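You operate a simulated robot arm through the tools that you are given. There is no shell and no other tool.

You are at the controls of a simulated two-armed robot. One attempt, no reset.

## Task
Tip the cradle and scrape the set plaster out of the green mould.
Fine: fully tipped as the last of it comes off; teal scraper back; cradle level again, the mould still on it. Set down upright: teal scraper. What is to be rubbed or washed off counts as gone when no trace of it is left.

The check looks at the end state, three seconds after you hand in, the way a careful person would. Anything else that was tipped, shoved, dropped, spilled or broken makes it a failure.

## Robot
Two 7-joint arms with fingered hands on one trunk that stands fixed in place. Base frame: the origin is at the foot of the trunk, x ahead of it, y to its left, z up. Units: cm, degrees, N and s.
The left shoulder is at [7.1, 17.2, 132.7], the right one opposite. Payload 5 kg a hand.
The TCP of each hand is the grasp point between the finger pads, 4.3 cm short of the fingertips. In the tool frame z runs along the fingers and y along their closing line. The gripper opens to 14.4 cm. The gripper's body begins 5 cm behind the TCP. The gripper is a hand of 5 fingers: y runs from the thumb to the fingers, the wrist lies at [-2.1, -12.4, -22.1] in the tool frame, and closing takes about 1.5 s.
Orientation is told as [roll, pitch, yaw] about the base's x, y, z axes, in that order, counted from this pose: with the fingers straight down and the wrist toward the robot, the tool's x, y and z point along [0, 1, 0], [1, 0, 0] and [0, 0, -1] of the base frame.

## Interface
- The arms move only by the tool servo_tool. It takes "left_series", "right_series" or both (then of equal length, played together; a hand with none holds still); each is one flat list of numbers, 6 for each row, row after row: the shift along the tool's x, y, z in cm, then the turn, a rotation vector about the tool's x, y, z in degrees. In form: [dx, dy, dz, rx, ry, rz, dx, dy, dz, rx, ry, rz, ...]. A call has 1 to 20 rows; each row is the pose to reach, as a shift and turn from the pose commanded when the call began, along the tool's axes at that moment. "left_fingers" and "right_fingers" are, for a hand that has rows, the finger opening in cm, from 0 to 14.4, set as the call begins (left out, the last holds). A row lasts 0.2 s, in which the tool goes at most 5 cm and 8.6 degrees; a call with a longer step from one row to the next is refused whole, and so is a gripper value outside its range. A pose out of reach is approached as far as the arm can. The call stops where the force on the tool passes 50 N (or 10 N more than at its start, if that is more) or the arm is blocked; 0.2 s more then pass. Each finger travels about 4.5 cm/s and halts on what it meets, pressing with about 31 N; the grip force reading is that of the motor and also rises with nothing between the fingers. The clock runs only during rows and for 0.2 s after the last one: add rows that repeat a pose to give the fingers time. The reply holds the time, the measured pose of the TCP, the force on the tool along the base axes, the opening and the grip force, in the units named above and with some noise, with the torque about the TCP (base axes, N m) and any sound that the robot's microphone picked up.
- Cameras (640 x 400 px; columns grow to the right, rows downward): "scene" is now at [14.01, 0.41, 157.98]; the picture's right is [0.08, -1.00, 0.00], its down [-0.43, -0.03, -0.90] and it looks along [0.90, 0.07, -0.43] (base axes); focal length 310 px, centre (320, 200). "left" rides on the left gripper at [-8.6, -10.9, -16.8] in its tool frame; the picture's right is [-0.80, -0.28, 0.53], its down [0.54, -0.73, 0.42] and it looks along [0.27, 0.63, 0.73] (tool axes); focal length 275 px, centre (320, 200). "right" rides on the right gripper at [8.6, -10.8, -16.8] in its tool frame; the picture's right is [-0.80, 0.28, -0.53], its down [-0.54, -0.73, 0.42] and it looks along [-0.27, 0.63, 0.73] (tool axes); focal length 275 px, centre (320, 200). There is no depth. A picture from a camera that has moved, and an enlarged one, comes with that camera's place and axes in the base frame and with its lens.
- camera(camera): a new picture of that camera. It takes no simulated time.
- lift_body(by): slides the trunk up (or, below 0, down) by that many cm; the arms and the scene camera ride with it, the base frame stays. It gives what a move gives, with no picture.
- grasp_type(shape, hand): the hand has 5 fingers and takes this shape, open, in about a second: jaw (thumb against the fingers, like two jaws); tri (thumb and two fingers); tip (a fingertip pinch); poke (one finger out to press); point (the index stretched); flat (the hand flat); cup (the hand cupped); fist (a fist). The gripper value then closes the fingers along that shape, each until it touches; the sizes above hold for jaw. It gives what a move gives, with no picture.
- turn_head(pan, tilt): turns the head with the scene camera to pan (to the left, within 86 degrees either way) and tilt (down, from -29 to 69), counted from straight ahead of the robot. It gives what a move gives.
- close_up(camera, box): a new picture of the part [left, top, right, bottom] of that camera's present view, enlarged. It takes no simulated time.
- close_job(): hands the job in; it is judged then, once.

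Nothing tells you positions but the pictures and the camera data. Unless the task says otherwise, let go and move clear before handing in.

The tools are called after "Request:" as name(argument=value, ...) on one line, values as JSON. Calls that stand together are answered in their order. servo_tool: Moves the arms, as the interface text tells. Its arguments: {"type":"object","properties":{"left_series":{"type":"array"},"left_fingers":{"type":"number"},"right_series":{"type":"array"},"right_fingers":{"type":"number"}},"required":[]} The other tools are called the same way: lift_body (by) slides the trunk up or down; grasp_type (shape, hand) gives the hand a shape; turn_head (pan, tilt) turns the head that bears the scene camera; camera (camera) takes a picture; close_up (camera, box) takes an enlarged picture of a part of a camera's view; close_job () hands the job in.

At the start:

```text
time_s: 0.0
left_tool_pos: [59.22, 40.11, 125.16]
left_tcp_rot: [0.0, 0.0, -0.1]
left_contact_force: [-0.7, 0.2, 0.3]
left_wrist_torque: [0.01, -0.01, 0.0]
left_width: 14.36
left_grip_force: 0.0
left_shape: jaw
right_tool_pos: [78.86, -26.84, 132.7]
right_tcp_rot: [0.0, 0.0, 0.0]
right_contact_force: [0.1, -0.5, 0.3]
right_wrist_torque: [0.0, -0.04, 0.0]
right_width: 14.36
right_grip_force: 0.0
right_shape: jaw
trunk travel left (down, up): [-42.5, 51.5]
head pan, tilt: [4.4, 25.4]
```

scene: 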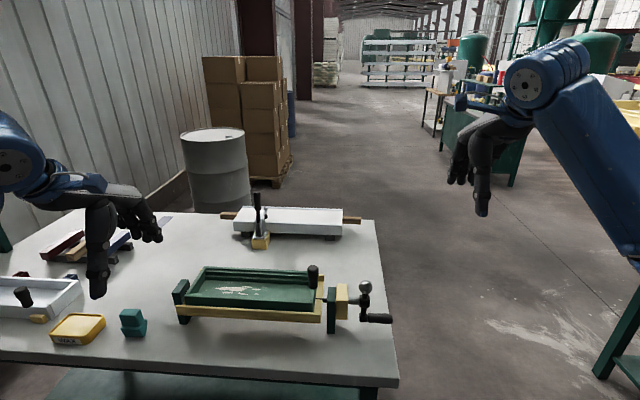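
right: 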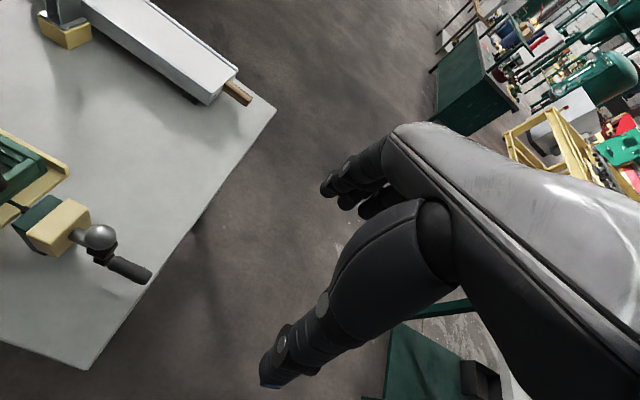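
left: 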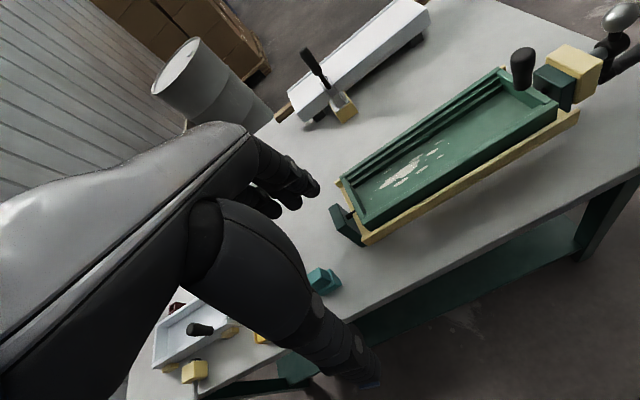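

I see a table with a green mould in a yellow cradle that has a crank on its right end, white patches of set plaster in the mould, and a small teal block (probably the scraper) near the table's front edge. I'll look more closely before moving anything.

Request:
close_up(camera="scene", box=[160, 240, 400, 390])

Request:
close_up(camera="scene", box=[0, 220, 200, 345])

Request:
close_up(camera="left", box=[320, 0, 640, 200])

Request:
close_up(camera="left", box=[280, 140, 480, 300])

Request:
close_up(camera="right", box=[0, 100, 240, 300])

```text
2.67 times, centred on (280, 315) of scene
camera zoom: at [14.01, 0.41, 157.98], right [0.08, -1.0, 0.0], down [-0.43, -0.03, -0.9], along [0.9, 0.07, -0.43], focal length 826 px, centre (427, -107)
```

zoom: 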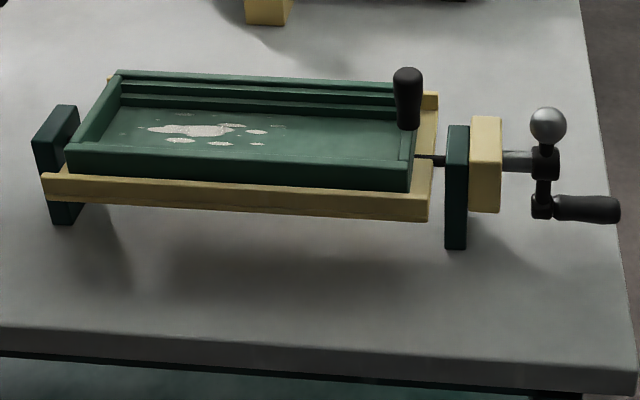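

```text
3.20 times, centred on (100, 282) of scene
camera zoom: at [14.01, 0.41, 157.98], right [0.08, -1.0, 0.0], down [-0.43, -0.03, -0.9], along [0.9, 0.07, -0.43], focal length 992 px, centre (1024, -64)
```

zoom: 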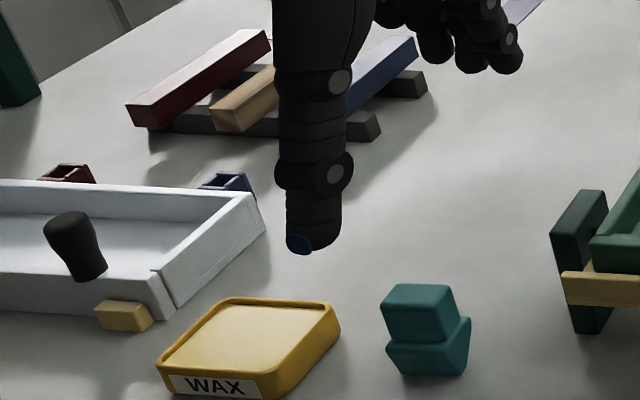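

```text
2.00 times, centred on (480, 100) of left
camera zoom: at [48.43, 31.44, 141.97], right [-0.28, -0.8, -0.53], down [-0.73, 0.54, -0.42], along [0.63, 0.27, -0.73], focal length 551 px, centre (0, 400)
```

zoom: 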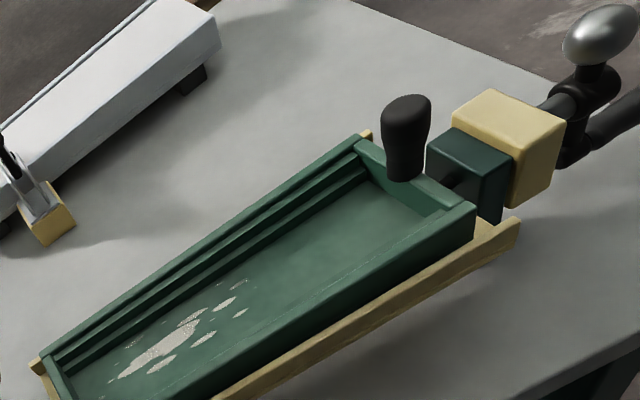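

```text
2.50 times, centred on (380, 220) of left
camera zoom: at [48.43, 31.44, 141.97], right [-0.28, -0.8, -0.53], down [-0.73, 0.54, -0.42], along [0.63, 0.27, -0.73], focal length 688 px, centre (170, 150)
```

zoom: 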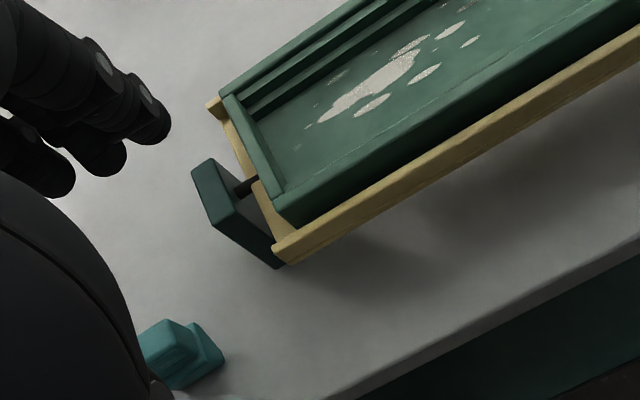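

```text
2.00 times, centred on (120, 200) of right
camera zoom: at [67.97, -18.18, 149.41], right [0.28, -0.8, 0.53], down [-0.73, -0.54, -0.42], along [0.63, -0.27, -0.73], focal length 551 px, centre (720, 200)
```

zoom: 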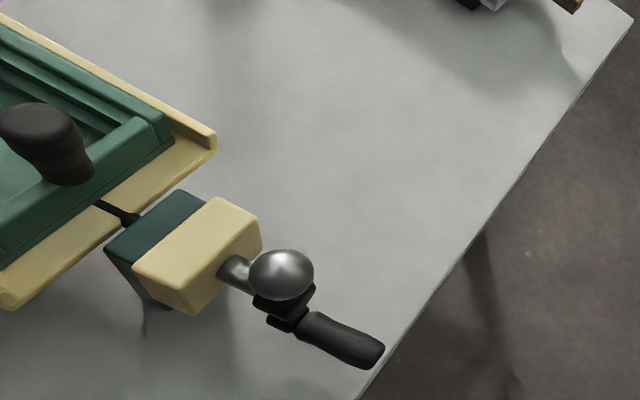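

The table holds several moulds, a wax tin, a teal block and the cranked cradle; the crank grip seems to be near [80, -11, 90]. I'll turn the head to see the whole left side before planning.

Request:
turn_head(pan=20, tilt=45)

Request:
camera(camera="scene")

```text
time_s: 0.8
left_tool_pos: [59.22, 40.13, 125.21]
left_tcp_rot: [0.0, -0.1, 0.0]
left_contact_force: [-0.2, -0.7, 0.4]
left_wrist_torque: [-0.06, 0.01, 0.0]
left_width: 14.35
left_grip_force: 0.0
left_shape: jaw
right_tool_pos: [78.75, -26.8, 132.7]
right_tcp_rot: [0.0, 0.0, 0.0]
right_contact_force: [-0.2, 0.0, 0.4]
right_wrist_torque: [0.01, 0.0, 0.01]
right_width: 14.35
right_grip_force: 0.1
right_shape: jaw
trunk travel left (down, up): [-42.5, 51.5]
head pan, tilt: [20.0, 45.0]
```

```text
taken
camera scene: at [12.48, 2.48, 154.99], right [0.34, -0.94, 0.0], down [-0.66, -0.24, -0.71], along [0.67, 0.24, -0.71], focal length 310 px, centre (320, 200)
```

scene: 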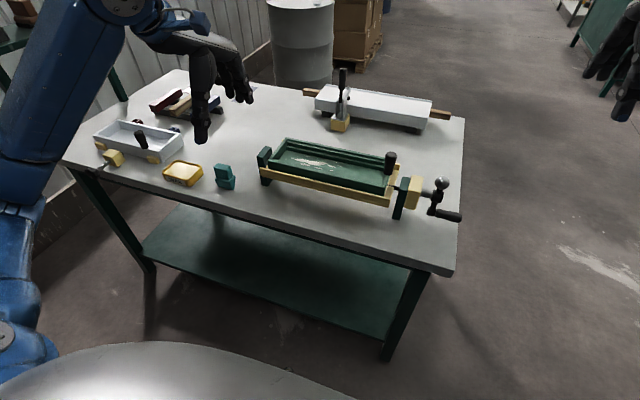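

Request:
close_up(camera="scene", box=[240, 125, 470, 270])

Request:
close_up(camera="scene", box=[80, 90, 270, 210])

Request:
close_up(camera="scene", box=[360, 140, 470, 230])

Request:
close_up(camera="scene", box=[290, 60, 460, 140])

```text
2.76 times, centred on (355, 198) of scene
camera zoom: at [12.48, 2.48, 154.99], right [0.34, -0.94, 0.0], down [-0.66, -0.24, -0.71], along [0.67, 0.24, -0.71], focal length 855 px, centre (223, 207)
```

zoom: 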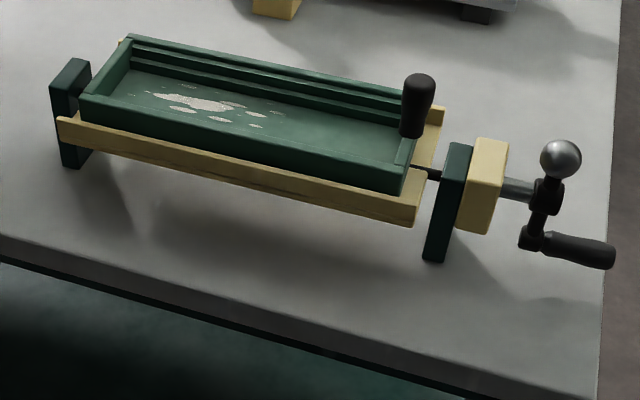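

```text
3.33 times, centred on (175, 150) of scene
camera zoom: at [12.48, 2.48, 154.99], right [0.34, -0.94, 0.0], down [-0.66, -0.24, -0.71], along [0.67, 0.24, -0.71], focal length 1033 px, centre (803, 367)
```

zoom: 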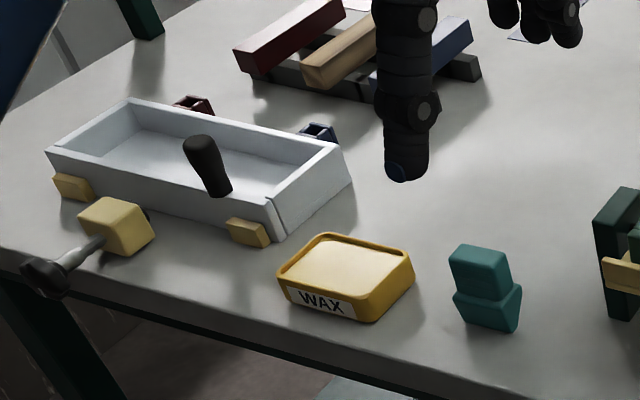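

```text
4.44 times, centred on (415, 185) of scene
camera zoom: at [12.48, 2.48, 154.99], right [0.34, -0.94, 0.0], down [-0.66, -0.24, -0.71], along [0.67, 0.24, -0.71], focal length 1377 px, centre (-102, 267)
```

zoom: 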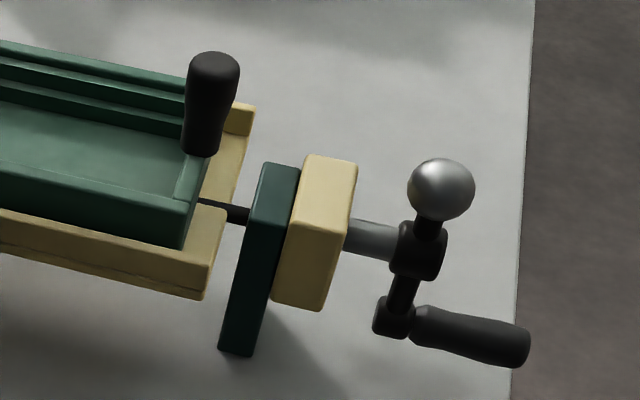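

```text
3.76 times, centred on (375, 100) of scene
camera zoom: at [12.48, 2.48, 154.99], right [0.34, -0.94, 0.0], down [-0.66, -0.24, -0.71], along [0.67, 0.24, -0.71], focal length 1167 px, centre (113, 576)
```

zoom: 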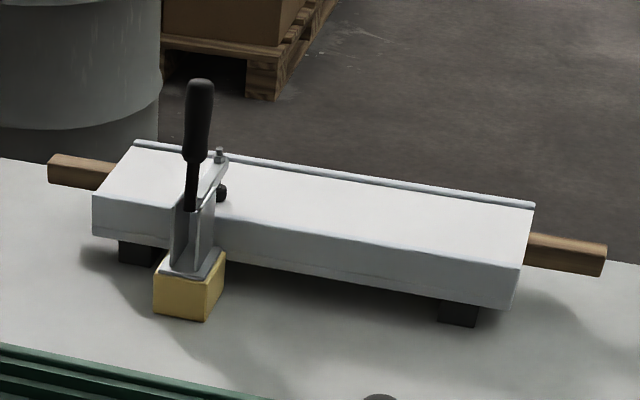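

The cradle appears to sit on two posts with its axle along y, the mould top at z≈100 from y≈7 to 40, and the crank hub near [80, -7, 96] with its grip hanging straight down. I'll bring the right hand's camera over to inspect the black knob at the mould's right end, staying well above everything.

Request:
servo_tool(right_series=[4.5, -2, 1.2, 0, 0, 0, 9, -4, 2.4, 0, 0, 0, 13.5, -6, 3.6, 0, 0, 0, 18, -8, 4.8, 0, 0, 0, 22.5, -10, 6, 0, 0, 0, 27, -12, 7.2, 0, 0, 0, 31.5, -14, 8.4, 0, 0, 0, 34, -15.8, 9.5, 0, 0, 0])

Request:
camera(camera="right")

```text
refused: row 1 steps farther than a row can; nothing moved
```

```text
taken
camera right: at [67.96, -18.19, 149.41], right [0.28, -0.8, 0.53], down [-0.73, -0.54, -0.42], along [0.63, -0.27, -0.73], focal length 275 px, centre (320, 200)
```

right: 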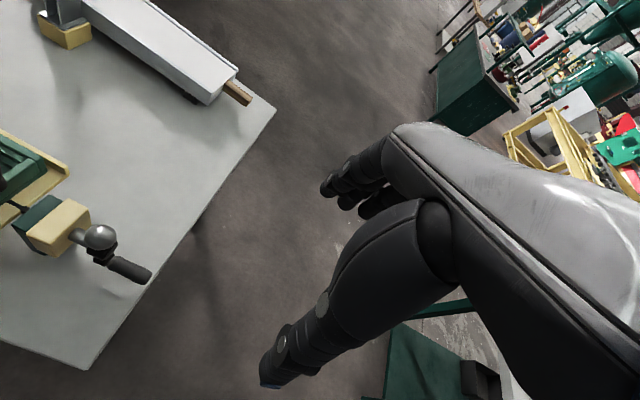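

The step was slightly over 5 cm and was refused; nothing moved. I'll redo it with smaller steps.

Request:
servo_tool(right_series=[4, -1.9, 1.1, 0, 0, 0, 8, -3.8, 2.2, 0, 0, 0, 12, -5.6, 3.4, 0, 0, 0, 16, -7.4, 4.5, 0, 0, 0, 20, -9.2, 5.6, 0, 0, 0, 24, -11, 6.7, 0, 0, 0, 28, -12.8, 7.8, 0, 0, 0, 32, -14.6, 8.9, 0, 0, 0, 34, -15.8, 9.5, 0, 0, 0])

Request:
camera(camera="right")

```text
time_s: 2.8
left_tool_pos: [59.28, 40.09, 125.17]
left_tcp_rot: [0.0, 0.0, 0.0]
left_contact_force: [0.4, 0.8, -0.2]
left_wrist_torque: [-0.01, 0.05, -0.02]
left_width: 14.34
left_grip_force: 0.0
left_shape: jaw
right_tool_pos: [62.71, 7.24, 123.09]
right_tcp_rot: [-0.1, -0.1, 0.0]
right_contact_force: [-0.1, 0.3, 0.7]
right_wrist_torque: [-0.04, 0.03, -0.01]
right_width: 14.37
right_grip_force: 0.0
right_shape: jaw
trunk travel left (down, up): [-42.5, 51.5]
head pan, tilt: [20.0, 45.0]
```

```text
taken
camera right: at [51.87, 15.79, 139.78], right [0.28, -0.8, 0.53], down [-0.73, -0.54, -0.42], along [0.63, -0.27, -0.73], focal length 275 px, centre (320, 200)
```

right: 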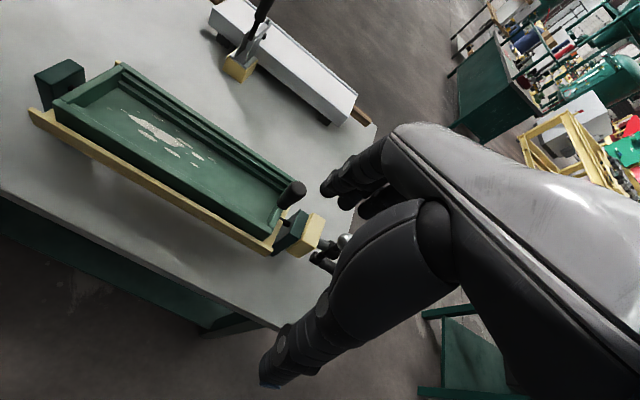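

Request:
close_up(camera="right", box=[20, 50, 180, 180])

Request:
close_up(camera="right", box=[220, 150, 360, 280])

Request:
close_up(camera="right", box=[80, 60, 300, 230])

```text
3.08 times, centred on (100, 115) of right
camera zoom: at [51.87, 15.79, 139.78], right [0.28, -0.8, 0.53], down [-0.73, -0.54, -0.42], along [0.63, -0.27, -0.73], focal length 847 px, centre (997, 462)
```

zoom: 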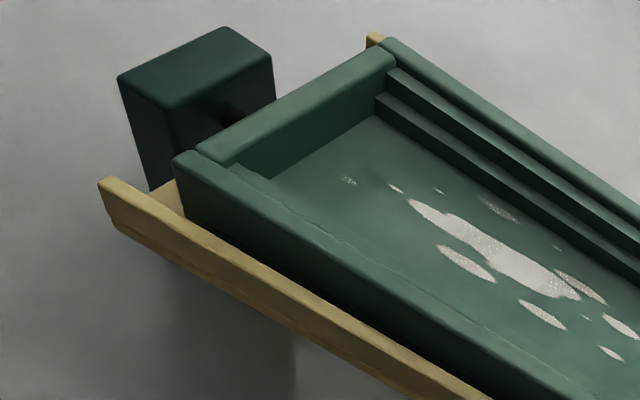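

```text
3.08 times, centred on (290, 215) of right
camera zoom: at [51.87, 15.79, 139.78], right [0.28, -0.8, 0.53], down [-0.73, -0.54, -0.42], along [0.63, -0.27, -0.73], focal length 847 px, centre (412, 154)
```

zoom: 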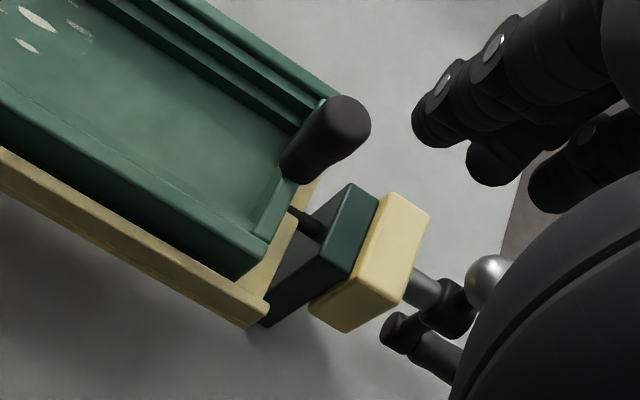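

```text
2.35 times, centred on (190, 145) of right
camera zoom: at [51.87, 15.79, 139.78], right [0.28, -0.8, 0.53], down [-0.73, -0.54, -0.42], along [0.63, -0.27, -0.73], focal length 648 px, centre (626, 329)
```

zoom: 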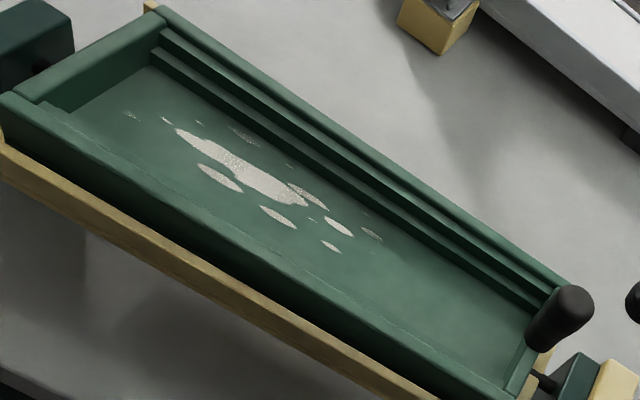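

The knob stands on top of the mould's right end wall (about [79, 7, 101–107]) and seems to be part of the mould; the plaster patches lie on the mould floor around y 20–34. Next I bring the left hand's camera down toward the teal scraper to see its shape.

Request:
servo_tool(left_series=[2.5, -0.4, 3.5, 0, 0, 0, 5, -0.8, 7, 0, 0, 0, 7.5, -1.2, 10.5, 0, 0, 0, 10, -1.6, 14, 0, 0, 0, 12.5, -2, 17.5, 0, 0, 0, 14.5, -2.2, 20, 0, 0, 0])

Request:
camera(camera="left")

```text
time_s: 4.2
left_tool_pos: [57.01, 55.04, 104.87]
left_tcp_rot: [0.0, 0.1, -0.1]
left_contact_force: [0.2, 0.4, 1.1]
left_wrist_torque: [-0.03, 0.03, 0.01]
left_width: 14.37
left_grip_force: 0.0
left_shape: jaw
right_tool_pos: [62.81, 7.28, 122.98]
right_tcp_rot: [0.0, 0.0, -0.1]
right_contact_force: [0.8, -0.1, -0.3]
right_wrist_torque: [0.02, 0.02, 0.01]
right_width: 14.38
right_grip_force: 0.0
right_shape: jaw
trunk travel left (down, up): [-42.5, 51.5]
head pan, tilt: [20.0, 45.0]
```

```text
taken
camera left: at [46.27, 46.48, 121.66], right [-0.28, -0.8, -0.53], down [-0.73, 0.54, -0.42], along [0.63, 0.27, -0.73], focal length 275 px, centre (320, 200)
```

left: 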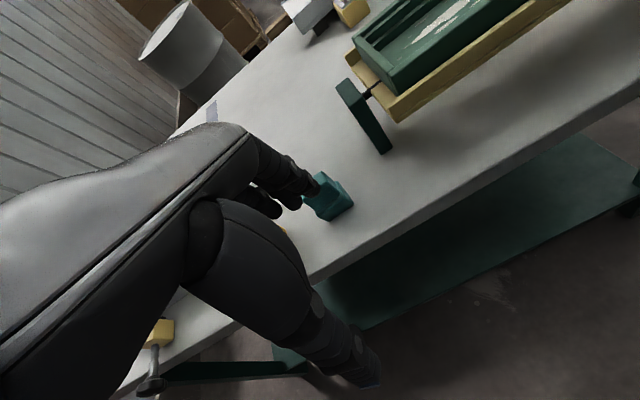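

Request:
close_up(camera="left", box=[280, 150, 380, 230])

Request:
close_up(camera="left", box=[330, 0, 490, 160])

Request:
close_up(camera="scene", box=[195, 145, 255, 200])

```text
5.00 times, centred on (330, 190) of left
camera zoom: at [46.27, 46.48, 121.66], right [-0.28, -0.8, -0.53], down [-0.73, 0.54, -0.42], along [0.63, 0.27, -0.73], focal length 1376 px, centre (270, 250)
```

zoom: 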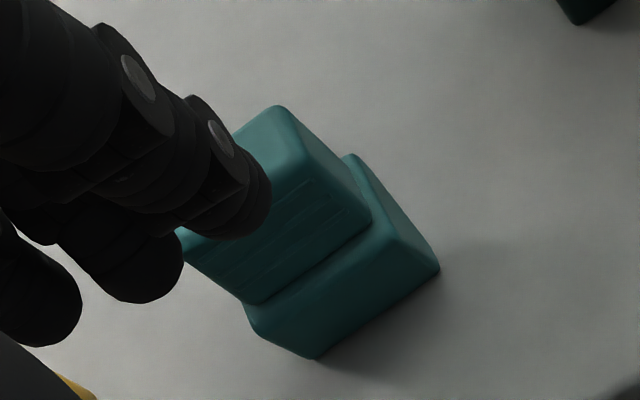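

```text
2.50 times, centred on (410, 80) of left
camera zoom: at [46.27, 46.48, 121.66], right [-0.28, -0.8, -0.53], down [-0.73, 0.54, -0.42], along [0.63, 0.27, -0.73], focal length 688 px, centre (95, 500)
```

zoom: 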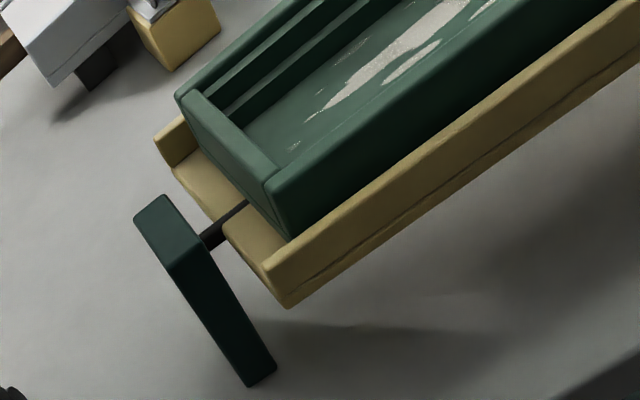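

```text
7.27 times, centred on (225, 172) of scene
camera zoom: at [12.49, 2.56, 154.99], right [0.34, -0.94, 0.0], down [-0.66, -0.24, -0.71], along [0.66, 0.24, -0.71], focal length 2254 px, centre (1011, 400)
```

zoom: 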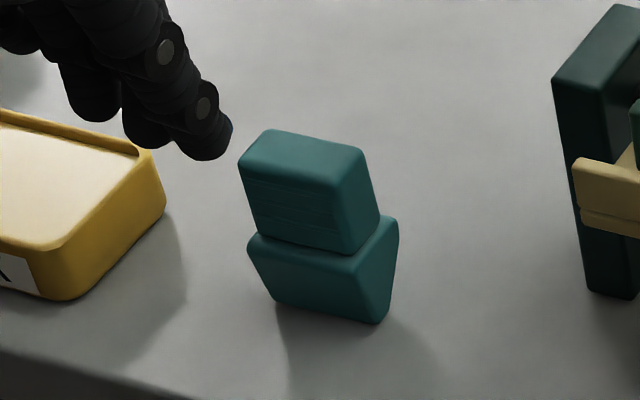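

The scraper is a grooved handle block on a tapered blade block, roughly aligned with the base axes near [74.5, 58]. I'll look at the hands themselves to see how wide the finger row is, since that matters near the crank and scraper.

Request:
close_up(camera="scene", box=[130, 100, 330, 225])

Request:
turn_head(pan=10, tilt=38)

Request:
camera(camera="scene")

```text
3.20 times, centred on (230, 162) of scene
camera zoom: at [12.49, 2.56, 154.99], right [0.34, -0.94, 0.0], down [-0.66, -0.24, -0.71], along [0.66, 0.24, -0.71], focal length 992 px, centre (608, 320)
```

zoom: 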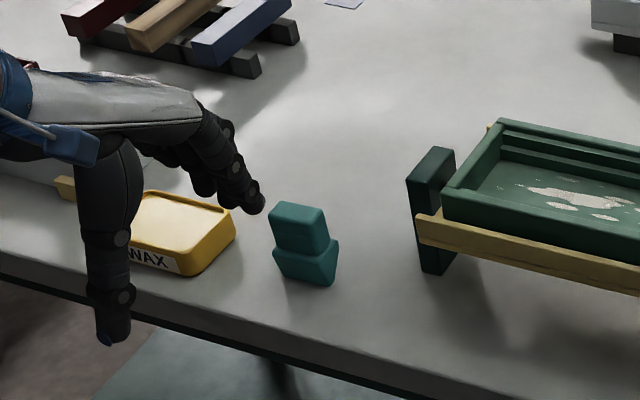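

```text
time_s: 5.0
left_tool_pos: [57.14, 55.09, 104.91]
left_tcp_rot: [0.0, 0.0, -0.1]
left_contact_force: [0.0, -0.4, -0.4]
left_wrist_torque: [-0.03, 0.04, -0.03]
left_width: 14.36
left_grip_force: 0.1
left_shape: jaw
right_tool_pos: [62.74, 7.12, 123.04]
right_tcp_rot: [0.0, 0.0, 0.0]
right_contact_force: [0.8, 0.3, 0.1]
right_wrist_torque: [-0.01, 0.05, -0.04]
right_width: 14.38
right_grip_force: 0.1
right_shape: jaw
trunk travel left (down, up): [-42.5, 51.5]
head pan, tilt: [10.0, 38.0]
```

```text
taken
camera scene: at [13.32, 1.22, 156.0], right [0.17, -0.98, 0.0], down [-0.61, -0.11, -0.79], along [0.78, 0.14, -0.62], focal length 310 px, centre (320, 200)
```

scene: 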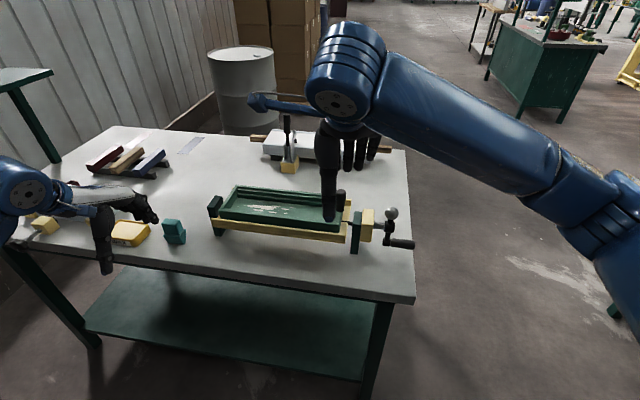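

Request:
close_up(camera="scene", box=[240, 60, 420, 230])

Request:
grasp_type(shape="tip", hand="right")

Request:
close_up(camera="scene", box=[240, 60, 420, 230])

Request:
grasp_type(shape="tri", hand="right")

Request:
close_up(camera="scene", box=[240, 60, 420, 230])

```text
2.35 times, centred on (330, 145) of scene
camera zoom: at [13.32, 1.22, 156.0], right [0.17, -0.98, 0.0], down [-0.61, -0.11, -0.79], along [0.78, 0.14, -0.62], focal length 729 px, centre (296, 329)
```

zoom: 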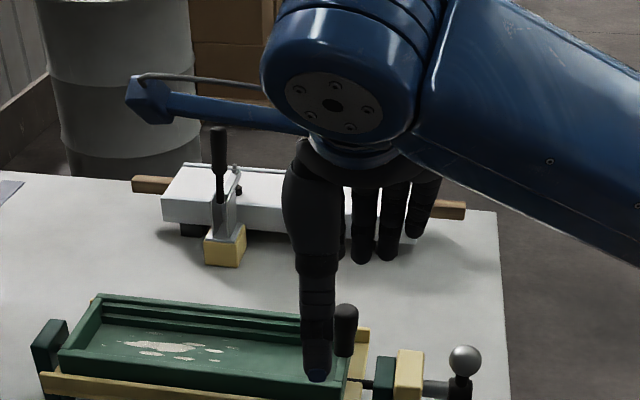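

```text
time_s: 5.8
left_tool_pos: [57.02, 55.03, 104.98]
left_tcp_rot: [-0.1, 0.1, 0.0]
left_contact_force: [-0.4, 0.6, -0.6]
left_wrist_torque: [-0.01, -0.03, -0.02]
left_width: 14.38
left_grip_force: 0.1
left_shape: jaw
right_tool_pos: [62.8, 7.11, 122.96]
right_tcp_rot: [0.0, 0.0, 0.1]
right_contact_force: [0.7, -0.2, -0.7]
right_wrist_torque: [-0.03, -0.01, 0.0]
right_width: 14.39
right_grip_force: 0.0
right_shape: tip
trunk travel left (down, up): [-42.5, 51.5]
head pan, tilt: [10.0, 38.0]
```

```text
2.35 times, centred on (330, 145) of scene
camera zoom: at [13.34, 1.22, 156.01], right [0.17, -0.98, 0.0], down [-0.61, -0.11, -0.79], along [0.78, 0.14, -0.62], focal length 729 px, centre (296, 329)
```

zoom: 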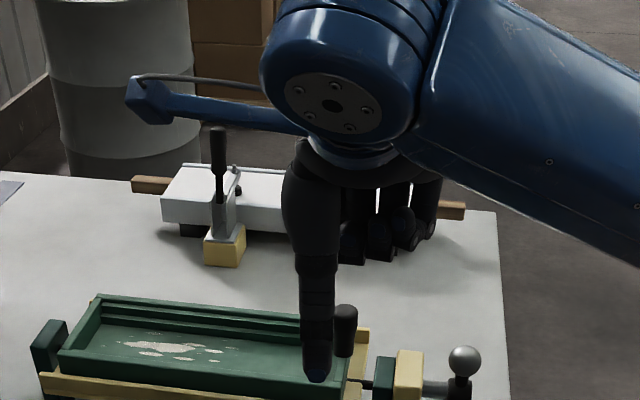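

```text
time_s: 6.8
left_tool_pos: [57.1, 54.97, 104.92]
left_tcp_rot: [0.0, 0.0, 0.0]
left_contact_force: [0.2, 0.1, 0.9]
left_wrist_torque: [0.01, 0.01, 0.02]
left_width: 14.38
left_grip_force: 0.0
left_shape: jaw
right_tool_pos: [62.69, 7.09, 123.06]
right_tcp_rot: [0.1, -0.1, 0.1]
right_contact_force: [0.3, 0.4, 0.2]
right_wrist_torque: [0.01, -0.01, 0.03]
right_width: 14.35
right_grip_force: 0.0
right_shape: tri
trunk travel left (down, up): [-42.5, 51.5]
head pan, tilt: [10.0, 38.0]
```

```text
2.35 times, centred on (330, 145) of scene
camera zoom: at [13.32, 1.22, 156.01], right [0.17, -0.98, 0.0], down [-0.61, -0.11, -0.79], along [0.78, 0.14, -0.62], focal length 729 px, centre (296, 329)
```

zoom: 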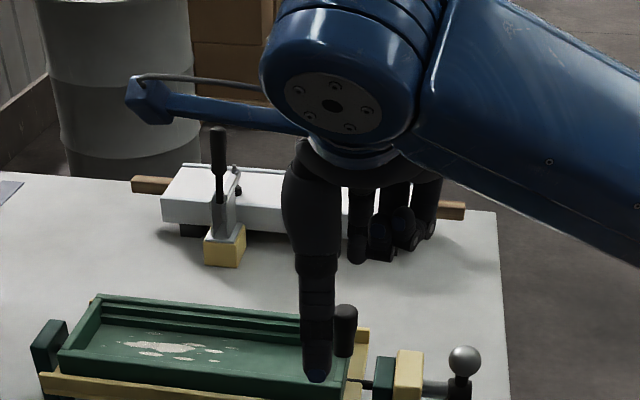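

Each hand has thumb opposite the index at the TCP, with the other fingers running outward (toward -y for the right hand), so a hand from above suits the crank grip at about y -11.5. I'll set the right hand to jaw, and hover above the crank grip to check with its camera.

Request:
grasp_type(shape="jaw", hand="right")

Request:
servo_tool(right_series=[-2.65, 2.5, 0.6, 0, 0, 0, -5.3, 5, 1.5, 0, 0, 0, -8, 7.5, 3, 0, 0, 0, -10.6, 10, 5, 0, 0, 0, -13.3, 12.6, 7, 0, 0, 0, -16, 15, 9, 0, 0, 0, -18.6, 17.6, 11, 0, 0, 0])

Request:
camera(camera="right")

Request:
camera(camera="scene")

```text
time_s: 7.7
left_tool_pos: [57.06, 55.06, 104.92]
left_tcp_rot: [-0.1, 0.1, -0.1]
left_contact_force: [-0.1, 0.6, -0.3]
left_wrist_torque: [-0.01, 0.0, 0.02]
left_width: 14.39
left_grip_force: 0.0
left_shape: jaw
right_tool_pos: [62.72, 7.16, 123.05]
right_tcp_rot: [0.0, 0.0, 0.0]
right_contact_force: [0.0, 0.1, 0.1]
right_wrist_torque: [0.0, 0.01, -0.02]
right_width: 14.36
right_grip_force: 0.1
right_shape: jaw
trunk travel left (down, up): [-42.5, 51.5]
head pan, tilt: [10.0, 38.0]
```

```text
time_s: 9.2
left_tool_pos: [57.26, 54.95, 104.87]
left_tcp_rot: [0.0, 0.1, 0.0]
left_contact_force: [-0.1, -0.4, 0.3]
left_wrist_torque: [0.04, 0.01, 0.03]
left_width: 14.38
left_grip_force: 0.0
left_shape: jaw
right_tool_pos: [80.67, -11.89, 112.25]
right_tcp_rot: [0.0, 0.0, 0.0]
right_contact_force: [-0.5, -0.6, -1.2]
right_wrist_torque: [0.02, 0.03, 0.02]
right_width: 14.41
right_grip_force: 0.0
right_shape: jaw
trunk travel left (down, up): [-42.5, 51.5]
head pan, tilt: [10.0, 38.0]
```

```text
taken
camera right: at [69.84, -3.23, 129.05], right [0.28, -0.8, 0.53], down [-0.73, -0.54, -0.42], along [0.63, -0.27, -0.73], focal length 275 px, centre (320, 200)
```

right: 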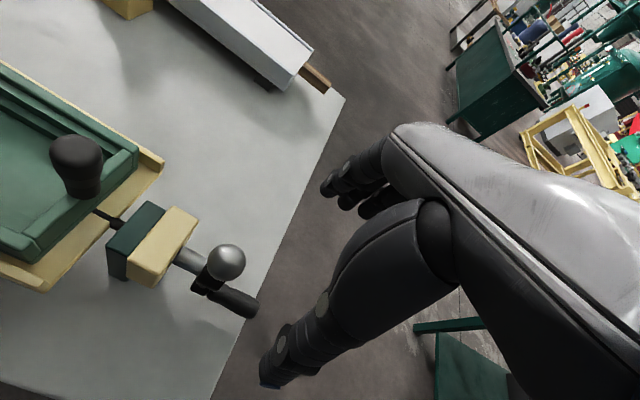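

```text
taken
camera scene: at [13.45, 1.05, 156.0], right [0.17, -0.98, 0.0], down [-0.61, -0.11, -0.79], along [0.78, 0.14, -0.62], focal length 310 px, centre (320, 200)
```

scene: 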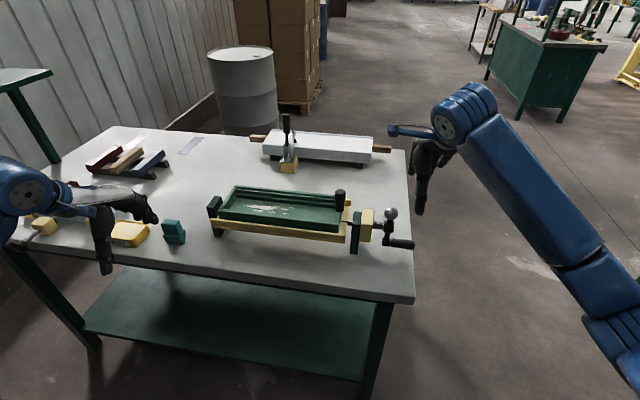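

Request:
close_up(camera="right", box=[90, 180, 290, 340])

Request:
close_up(camera="scene", box=[330, 190, 430, 260])

```text
2.50 times, centred on (190, 260) of right
camera zoom: at [69.84, -3.23, 129.05], right [0.28, -0.8, 0.53], down [-0.73, -0.54, -0.42], along [0.63, -0.27, -0.73], focal length 688 px, centre (645, 50)
```

zoom: 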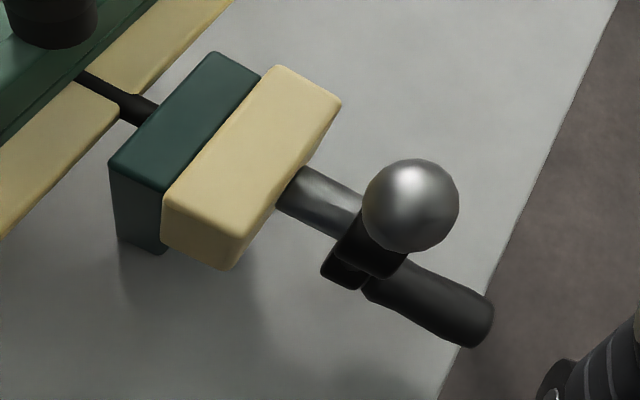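

```text
5.71 times, centred on (380, 225) of scene
camera zoom: at [13.45, 1.05, 156.0], right [0.17, -0.98, 0.0], down [-0.61, -0.11, -0.79], along [0.78, 0.14, -0.62], focal length 1771 px, centre (-23, 57)
```

zoom: 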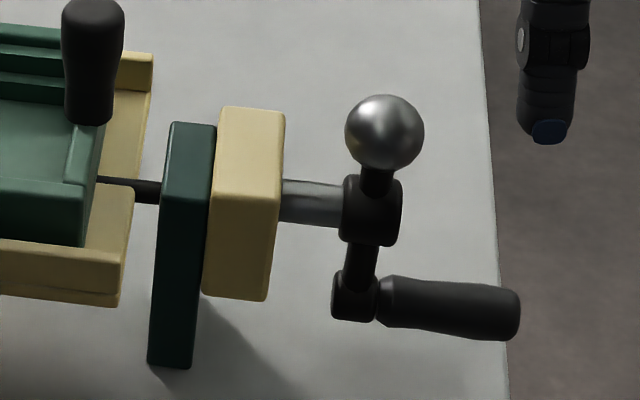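

Triangulating again, the crank axis is near x 80, z 96 and its grip runs from y -8.2 to -14.5 at about x 79.8, z 90.5; the table top is around z 84–85.5. I'll lower the right hand part way, then check alignment.

Request:
servo_tool(right_series=[0.1, -0.2, 4, 0, 0, 0, 0.2, -0.4, 8, 0, 0, 0, 0.4, -0.7, 12, 0, 0, 0, 0.5, -0.8, 15, 0, 0, 0])

Request:
camera(camera="right")

Request:
close_up(camera="scene", box=[330, 150, 470, 260])

```text
time_s: 10.2
left_tool_pos: [57.19, 55.01, 104.82]
left_tcp_rot: [0.0, 0.0, 0.0]
left_contact_force: [-0.4, 0.0, 0.0]
left_wrist_torque: [0.02, 0.03, 0.02]
left_width: 14.36
left_grip_force: 0.0
left_shape: jaw
right_tool_pos: [79.84, -11.09, 97.09]
right_tcp_rot: [-0.1, -0.1, 0.0]
right_contact_force: [0.2, -0.5, 0.4]
right_wrist_torque: [0.01, -0.05, -0.02]
right_width: 14.36
right_grip_force: 0.1
right_shape: jaw
trunk travel left (down, up): [-42.5, 51.5]
head pan, tilt: [10.0, 38.0]
```

```text
taken
camera right: at [68.99, -2.53, 113.89], right [0.28, -0.8, 0.53], down [-0.73, -0.54, -0.42], along [0.63, -0.27, -0.73], focal length 275 px, centre (320, 200)
```

right: 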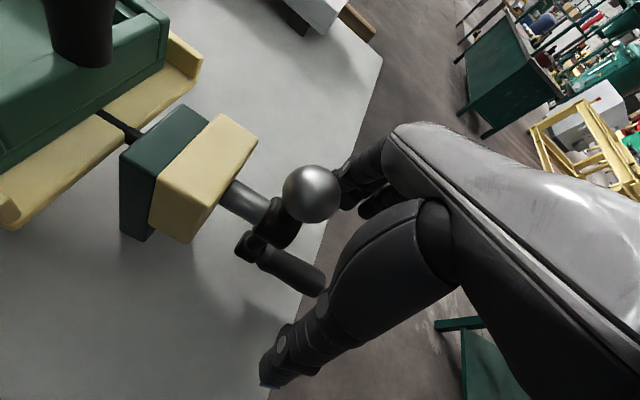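

```text
3.64 times, centred on (400, 205) of scene
camera zoom: at [13.39, 1.18, 156.01], right [0.17, -0.98, 0.0], down [-0.61, -0.11, -0.79], along [0.78, 0.14, -0.62], focal length 1127 px, centre (29, 182)
```

zoom: 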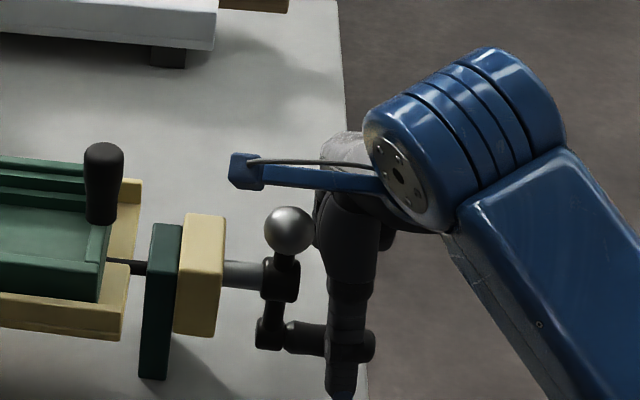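

The grip lies between thumb and fingers at x≈79.6, so alignment is good. I'll descend to about z 91.2 and close on it, with rows to let the fingers finish.

Request:
servo_tool(right_series=[-0.1, -0.1, 3, 0, 0, 0, -0.2, -0.2, 5.8, 0, 0, 0], right_fingers=14.4)

Request:
servo_tool(right_series=[0, 0, 0, 0, 0, 0, 0, 0, 0, 0, 0, 0, 0, 0, 0, 0, 0, 0, 0, 0, 0, 0, 0, 0, 0, 0, 0, 0, 0, 0, 0, 0, 0, 0, 0, 0, 0, 0, 0, 0, 0, 0, 0, 0, 0, 0, 0, 0, 0, 0, 0, 0, 0, 0], right_fingers=1)

Request:
camera(camera="right")

Request:
close_up(camera="scene", box=[330, 150, 470, 260])

```text
time_s: 10.8
left_tool_pos: [57.2, 55.14, 104.82]
left_tcp_rot: [0.0, 0.0, 0.0]
left_contact_force: [0.0, 0.4, -0.5]
left_wrist_torque: [0.05, 0.0, 0.02]
left_width: 14.38
left_grip_force: 0.1
left_shape: jaw
right_tool_pos: [79.31, -11.19, 91.39]
right_tcp_rot: [0.0, 0.1, 0.0]
right_contact_force: [0.4, -0.2, -0.4]
right_wrist_torque: [0.03, 0.01, 0.01]
right_width: 14.39
right_grip_force: 0.1
right_shape: jaw
trunk travel left (down, up): [-42.5, 51.5]
head pan, tilt: [10.0, 38.0]
```

```text
time_s: 12.8
left_tool_pos: [57.2, 55.15, 104.82]
left_tcp_rot: [0.0, 0.0, 0.0]
left_contact_force: [0.5, -0.1, -0.4]
left_wrist_torque: [-0.03, -0.06, -0.01]
left_width: 14.37
left_grip_force: 0.1
left_shape: jaw
right_tool_pos: [79.32, -11.03, 91.22]
right_tcp_rot: [-0.1, 0.1, 0.1]
right_contact_force: [1.7, -0.1, -1.1]
right_wrist_torque: [0.06, -0.03, 0.05]
right_width: 1.0
right_grip_force: 0.0
right_shape: jaw
trunk travel left (down, up): [-42.5, 51.5]
head pan, tilt: [10.0, 38.0]
```

```text
taken
camera right: at [68.54, -2.52, 108.06], right [0.28, -0.8, 0.53], down [-0.73, -0.54, -0.42], along [0.63, -0.27, -0.73], focal length 275 px, centre (320, 200)
```

right: 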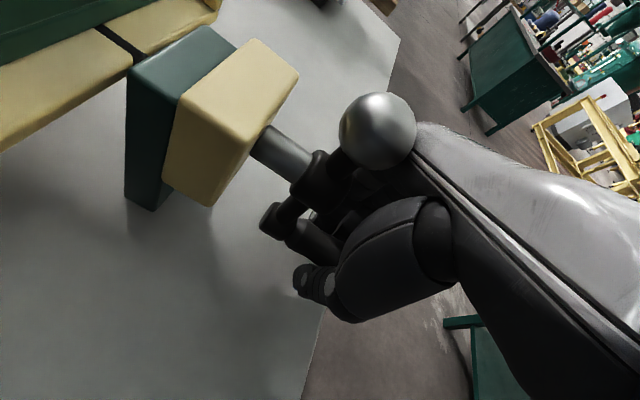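

```text
3.64 times, centred on (400, 205) of scene
camera zoom: at [13.39, 1.21, 156.0], right [0.17, -0.98, 0.0], down [-0.61, -0.11, -0.79], along [0.78, 0.14, -0.62], focal length 1127 px, centre (29, 182)
```

zoom: 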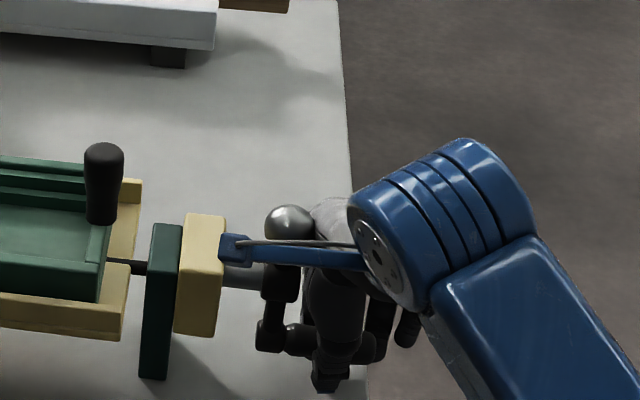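

Request:
close_up(camera="right", box=[240, 140, 440, 330])

Request:
close_up(camera="scene", box=[375, 195, 445, 255])

```text
2.11 times, centred on (340, 235) of right
camera zoom: at [68.54, -2.52, 108.06], right [0.28, -0.8, 0.53], down [-0.73, -0.54, -0.42], along [0.63, -0.27, -0.73], focal length 580 px, centre (278, 126)
```

zoom: 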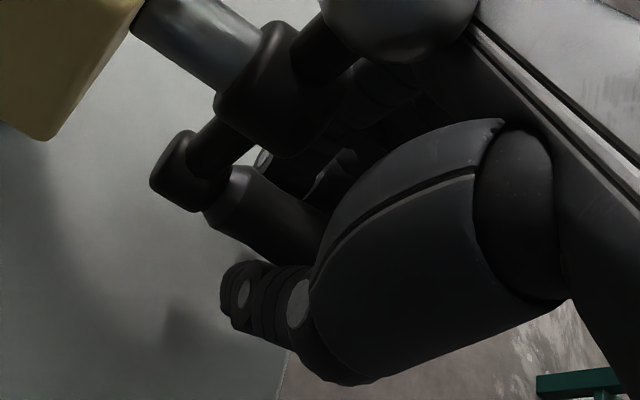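

```text
6.67 times, centred on (410, 225) of scene
camera zoom: at [13.39, 1.21, 156.0], right [0.17, -0.98, 0.0], down [-0.61, -0.11, -0.79], along [0.78, 0.14, -0.62], focal length 2066 px, centre (-280, 33)
```

zoom: 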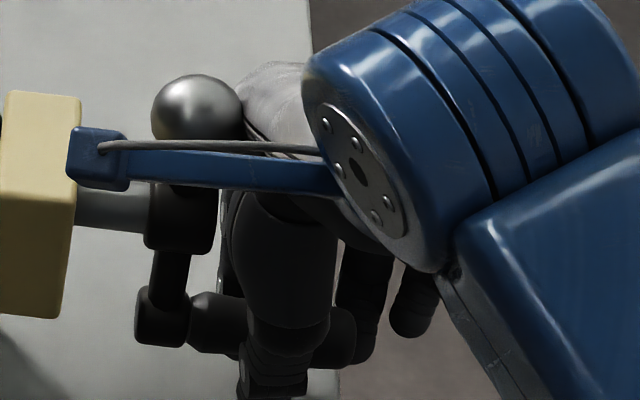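

The thumb and fingers have closed around the grip without a firm squeeze (opening reached 1.0 with no force). I'll tighten fully, then check the readings.

Request:
servo_tool(right_series=[0, 0, 0, 0, 0, 0, 0, 0, 0, 0, 0, 0, 0, 0, 0, 0, 0, 0, 0, 0, 0, 0, 0, 0], right_fingers=0)

Request:
close_up(camera="right", box=[240, 140, 440, 330])

```text
time_s: 13.8
left_tool_pos: [57.2, 54.97, 104.87]
left_tcp_rot: [0.0, 0.1, 0.0]
left_contact_force: [0.2, -0.3, 0.4]
left_wrist_torque: [0.02, 0.0, -0.01]
left_width: 14.35
left_grip_force: 0.1
left_shape: jaw
right_tool_pos: [79.34, -11.12, 91.01]
right_tcp_rot: [0.0, 0.1, 0.0]
right_contact_force: [-1.6, 0.1, -18.0]
right_wrist_torque: [0.07, 0.13, 0.14]
right_width: 1.01
right_grip_force: 30.7
right_shape: jaw
trunk travel left (down, up): [-42.5, 51.5]
head pan, tilt: [10.0, 38.0]
```

```text
2.11 times, centred on (340, 235) of right
camera zoom: at [68.59, -2.53, 107.9], right [0.29, -0.8, 0.53], down [-0.73, -0.54, -0.42], along [0.62, -0.27, -0.73], focal length 580 px, centre (278, 126)
```

zoom: 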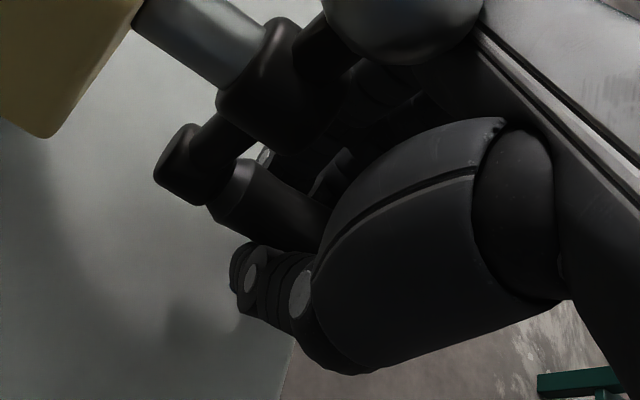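

The grip is firm now at about 31 N. I'll test the crank gently: push the grip about 20 degrees away from the robot along a 5.6 cm arc and see what turns.

Request:
servo_tool(right_series=[0, 0.49, -0.02, 0, 0, 0, 0, 0.97, -0.09, 0, 0, 0, 0, 1.45, -0.19, 0, 0, 0, 0, 1.92, -0.34, 0, 0, 0, 0, 1.92, -0.34, 0, 0, 0])

Request:
camera(camera="scene")

Request:
close_up(camera="scene", box=[190, 170, 440, 270])

```text
time_s: 14.8
left_tool_pos: [56.9, 55.01, 105.06]
left_tcp_rot: [0.0, -0.1, -0.1]
left_contact_force: [1.1, 0.3, -1.0]
left_wrist_torque: [0.0, -0.07, 0.0]
left_width: 14.36
left_grip_force: 0.0
left_shape: jaw
right_tool_pos: [80.35, -10.84, 90.68]
right_tcp_rot: [-0.2, 1.1, 0.2]
right_contact_force: [-31.9, -1.6, -14.6]
right_wrist_torque: [-0.01, 0.17, -0.01]
right_width: 1.17
right_grip_force: 30.9
right_shape: jaw
trunk travel left (down, up): [-42.5, 51.5]
head pan, tilt: [10.0, 38.0]
stopped in row 4 (right hand): the force on the tool passed its limit at 51 N (the readings are from after the stop); the commanded pose is now the measured one
```

```text
taken
camera scene: at [13.03, 1.18, 156.06], right [0.17, -0.98, 0.0], down [-0.61, -0.11, -0.79], along [0.78, 0.14, -0.61], focal length 310 px, centre (320, 200)
```

scene: 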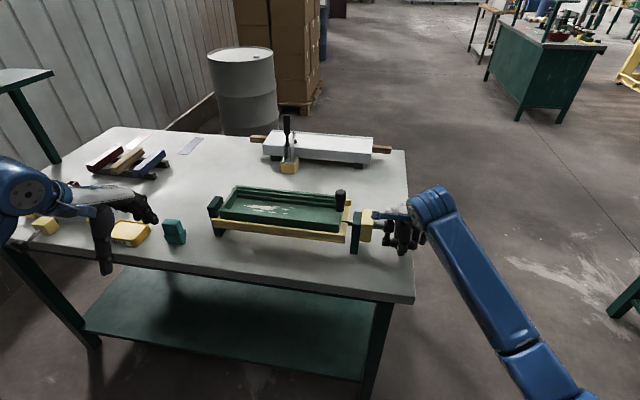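

```text
2.56 times, centred on (315, 220) of scene
camera zoom: at [13.03, 1.18, 156.06], right [0.17, -0.98, 0.0], down [-0.61, -0.11, -0.79], along [0.78, 0.14, -0.61], focal length 793 px, centre (333, 149)
```

zoom: 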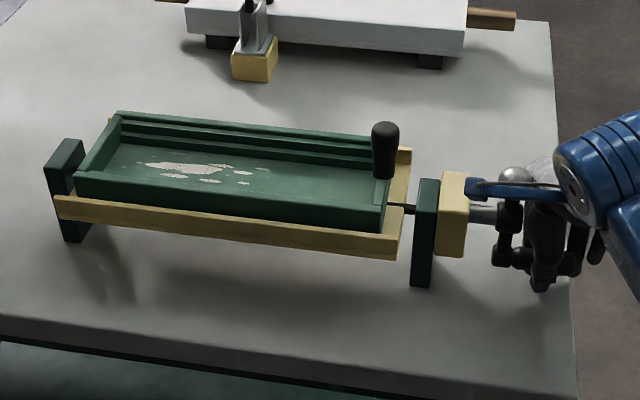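

The push away from the robot met a hard stop (about 50 N) and nothing turned visibly. I'll ease back and try the opposite direction, pulling the grip toward the robot.

Request:
servo_tool(right_series=[0, -0.5, -0.2, 0, 0, 0, 0, -1.0, -0.33, 0, 0, 0, 0, -1.5, -0.35, 0, 0, 0, 0, -2.0, -0.42, 0, 0, 0, 0, -2.5, -0.52, 0, 0, 0, 0, -2.93, -0.67, 0, 0, 0])

Request:
close_up(camera="scene", box=[190, 170, 440, 270])

Request:
camera(camera="right")

```text
time_s: 16.2
left_tool_pos: [57.3, 55.0, 104.58]
left_tcp_rot: [0.0, 0.1, 0.0]
left_contact_force: [-0.8, 0.3, 0.4]
left_wrist_torque: [0.02, -0.01, 0.03]
left_width: 14.37
left_grip_force: 0.0
left_shape: jaw
right_tool_pos: [78.11, -10.98, 91.25]
right_tcp_rot: [-0.2, 1.0, 0.1]
right_contact_force: [-9.0, 1.0, -45.4]
right_wrist_torque: [0.1, 0.25, 0.17]
right_width: 0.89
right_grip_force: 31.0
right_shape: jaw
trunk travel left (down, up): [-42.5, 51.5]
head pan, tilt: [10.0, 38.0]
```

```text
2.56 times, centred on (315, 220) of scene
camera zoom: at [13.74, 1.15, 155.95], right [0.17, -0.98, 0.0], down [-0.61, -0.11, -0.79], along [0.77, 0.14, -0.62], focal length 793 px, centre (333, 149)
```

zoom: 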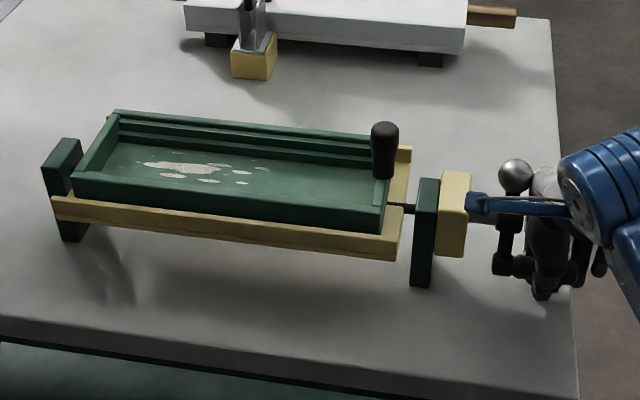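

```text
taken
camera right: at [67.5, -2.48, 108.16], right [0.29, -0.8, 0.53], down [-0.73, -0.54, -0.41], along [0.61, -0.27, -0.74], focal length 275 px, centre (320, 200)
```

right: 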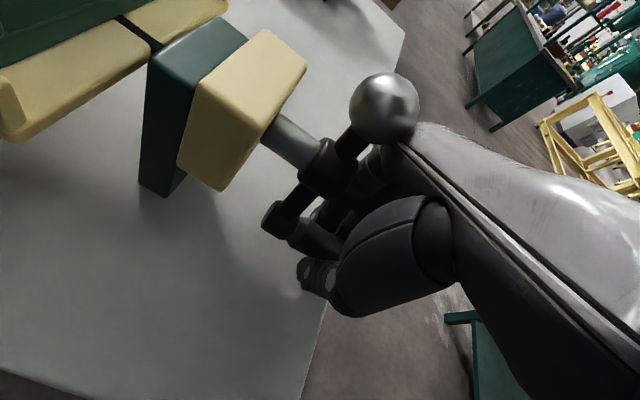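

The crank turns freely in this direction; the force is purely radial, meaning my arc is too tight and the hand should sit lower. I'll compare the cradle closely, then correct the height.

Request:
servo_tool(right_series=[0, 0, 0.3, 0, 0, 0, 0, 0, 0.6, 0, 0, 0])

Request:
close_up(camera="scene", box=[300, 180, 440, 270])

```text
time_s: 16.8
left_tool_pos: [57.27, 55.07, 104.74]
left_tcp_rot: [-0.1, 0.0, -0.1]
left_contact_force: [-0.4, -0.6, -0.1]
left_wrist_torque: [0.04, -0.02, 0.0]
left_width: 14.37
left_grip_force: 0.2
left_shape: jaw
right_tool_pos: [78.08, -11.01, 91.15]
right_tcp_rot: [-0.1, 0.6, 0.1]
right_contact_force: [-9.8, 1.5, -27.9]
right_wrist_torque: [0.04, 0.16, 0.13]
right_width: 0.91
right_grip_force: 31.1
right_shape: jaw
trunk travel left (down, up): [-42.5, 51.5]
head pan, tilt: [10.0, 38.0]
```

```text
4.44 times, centred on (370, 225) of scene
camera zoom: at [13.55, 1.18, 156.01], right [0.17, -0.98, 0.0], down [-0.61, -0.11, -0.79], along [0.77, 0.14, -0.62], focal length 1377 px, centre (98, 89)
```

zoom: 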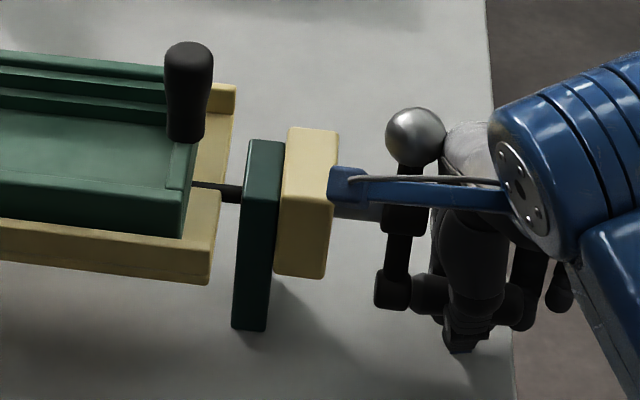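

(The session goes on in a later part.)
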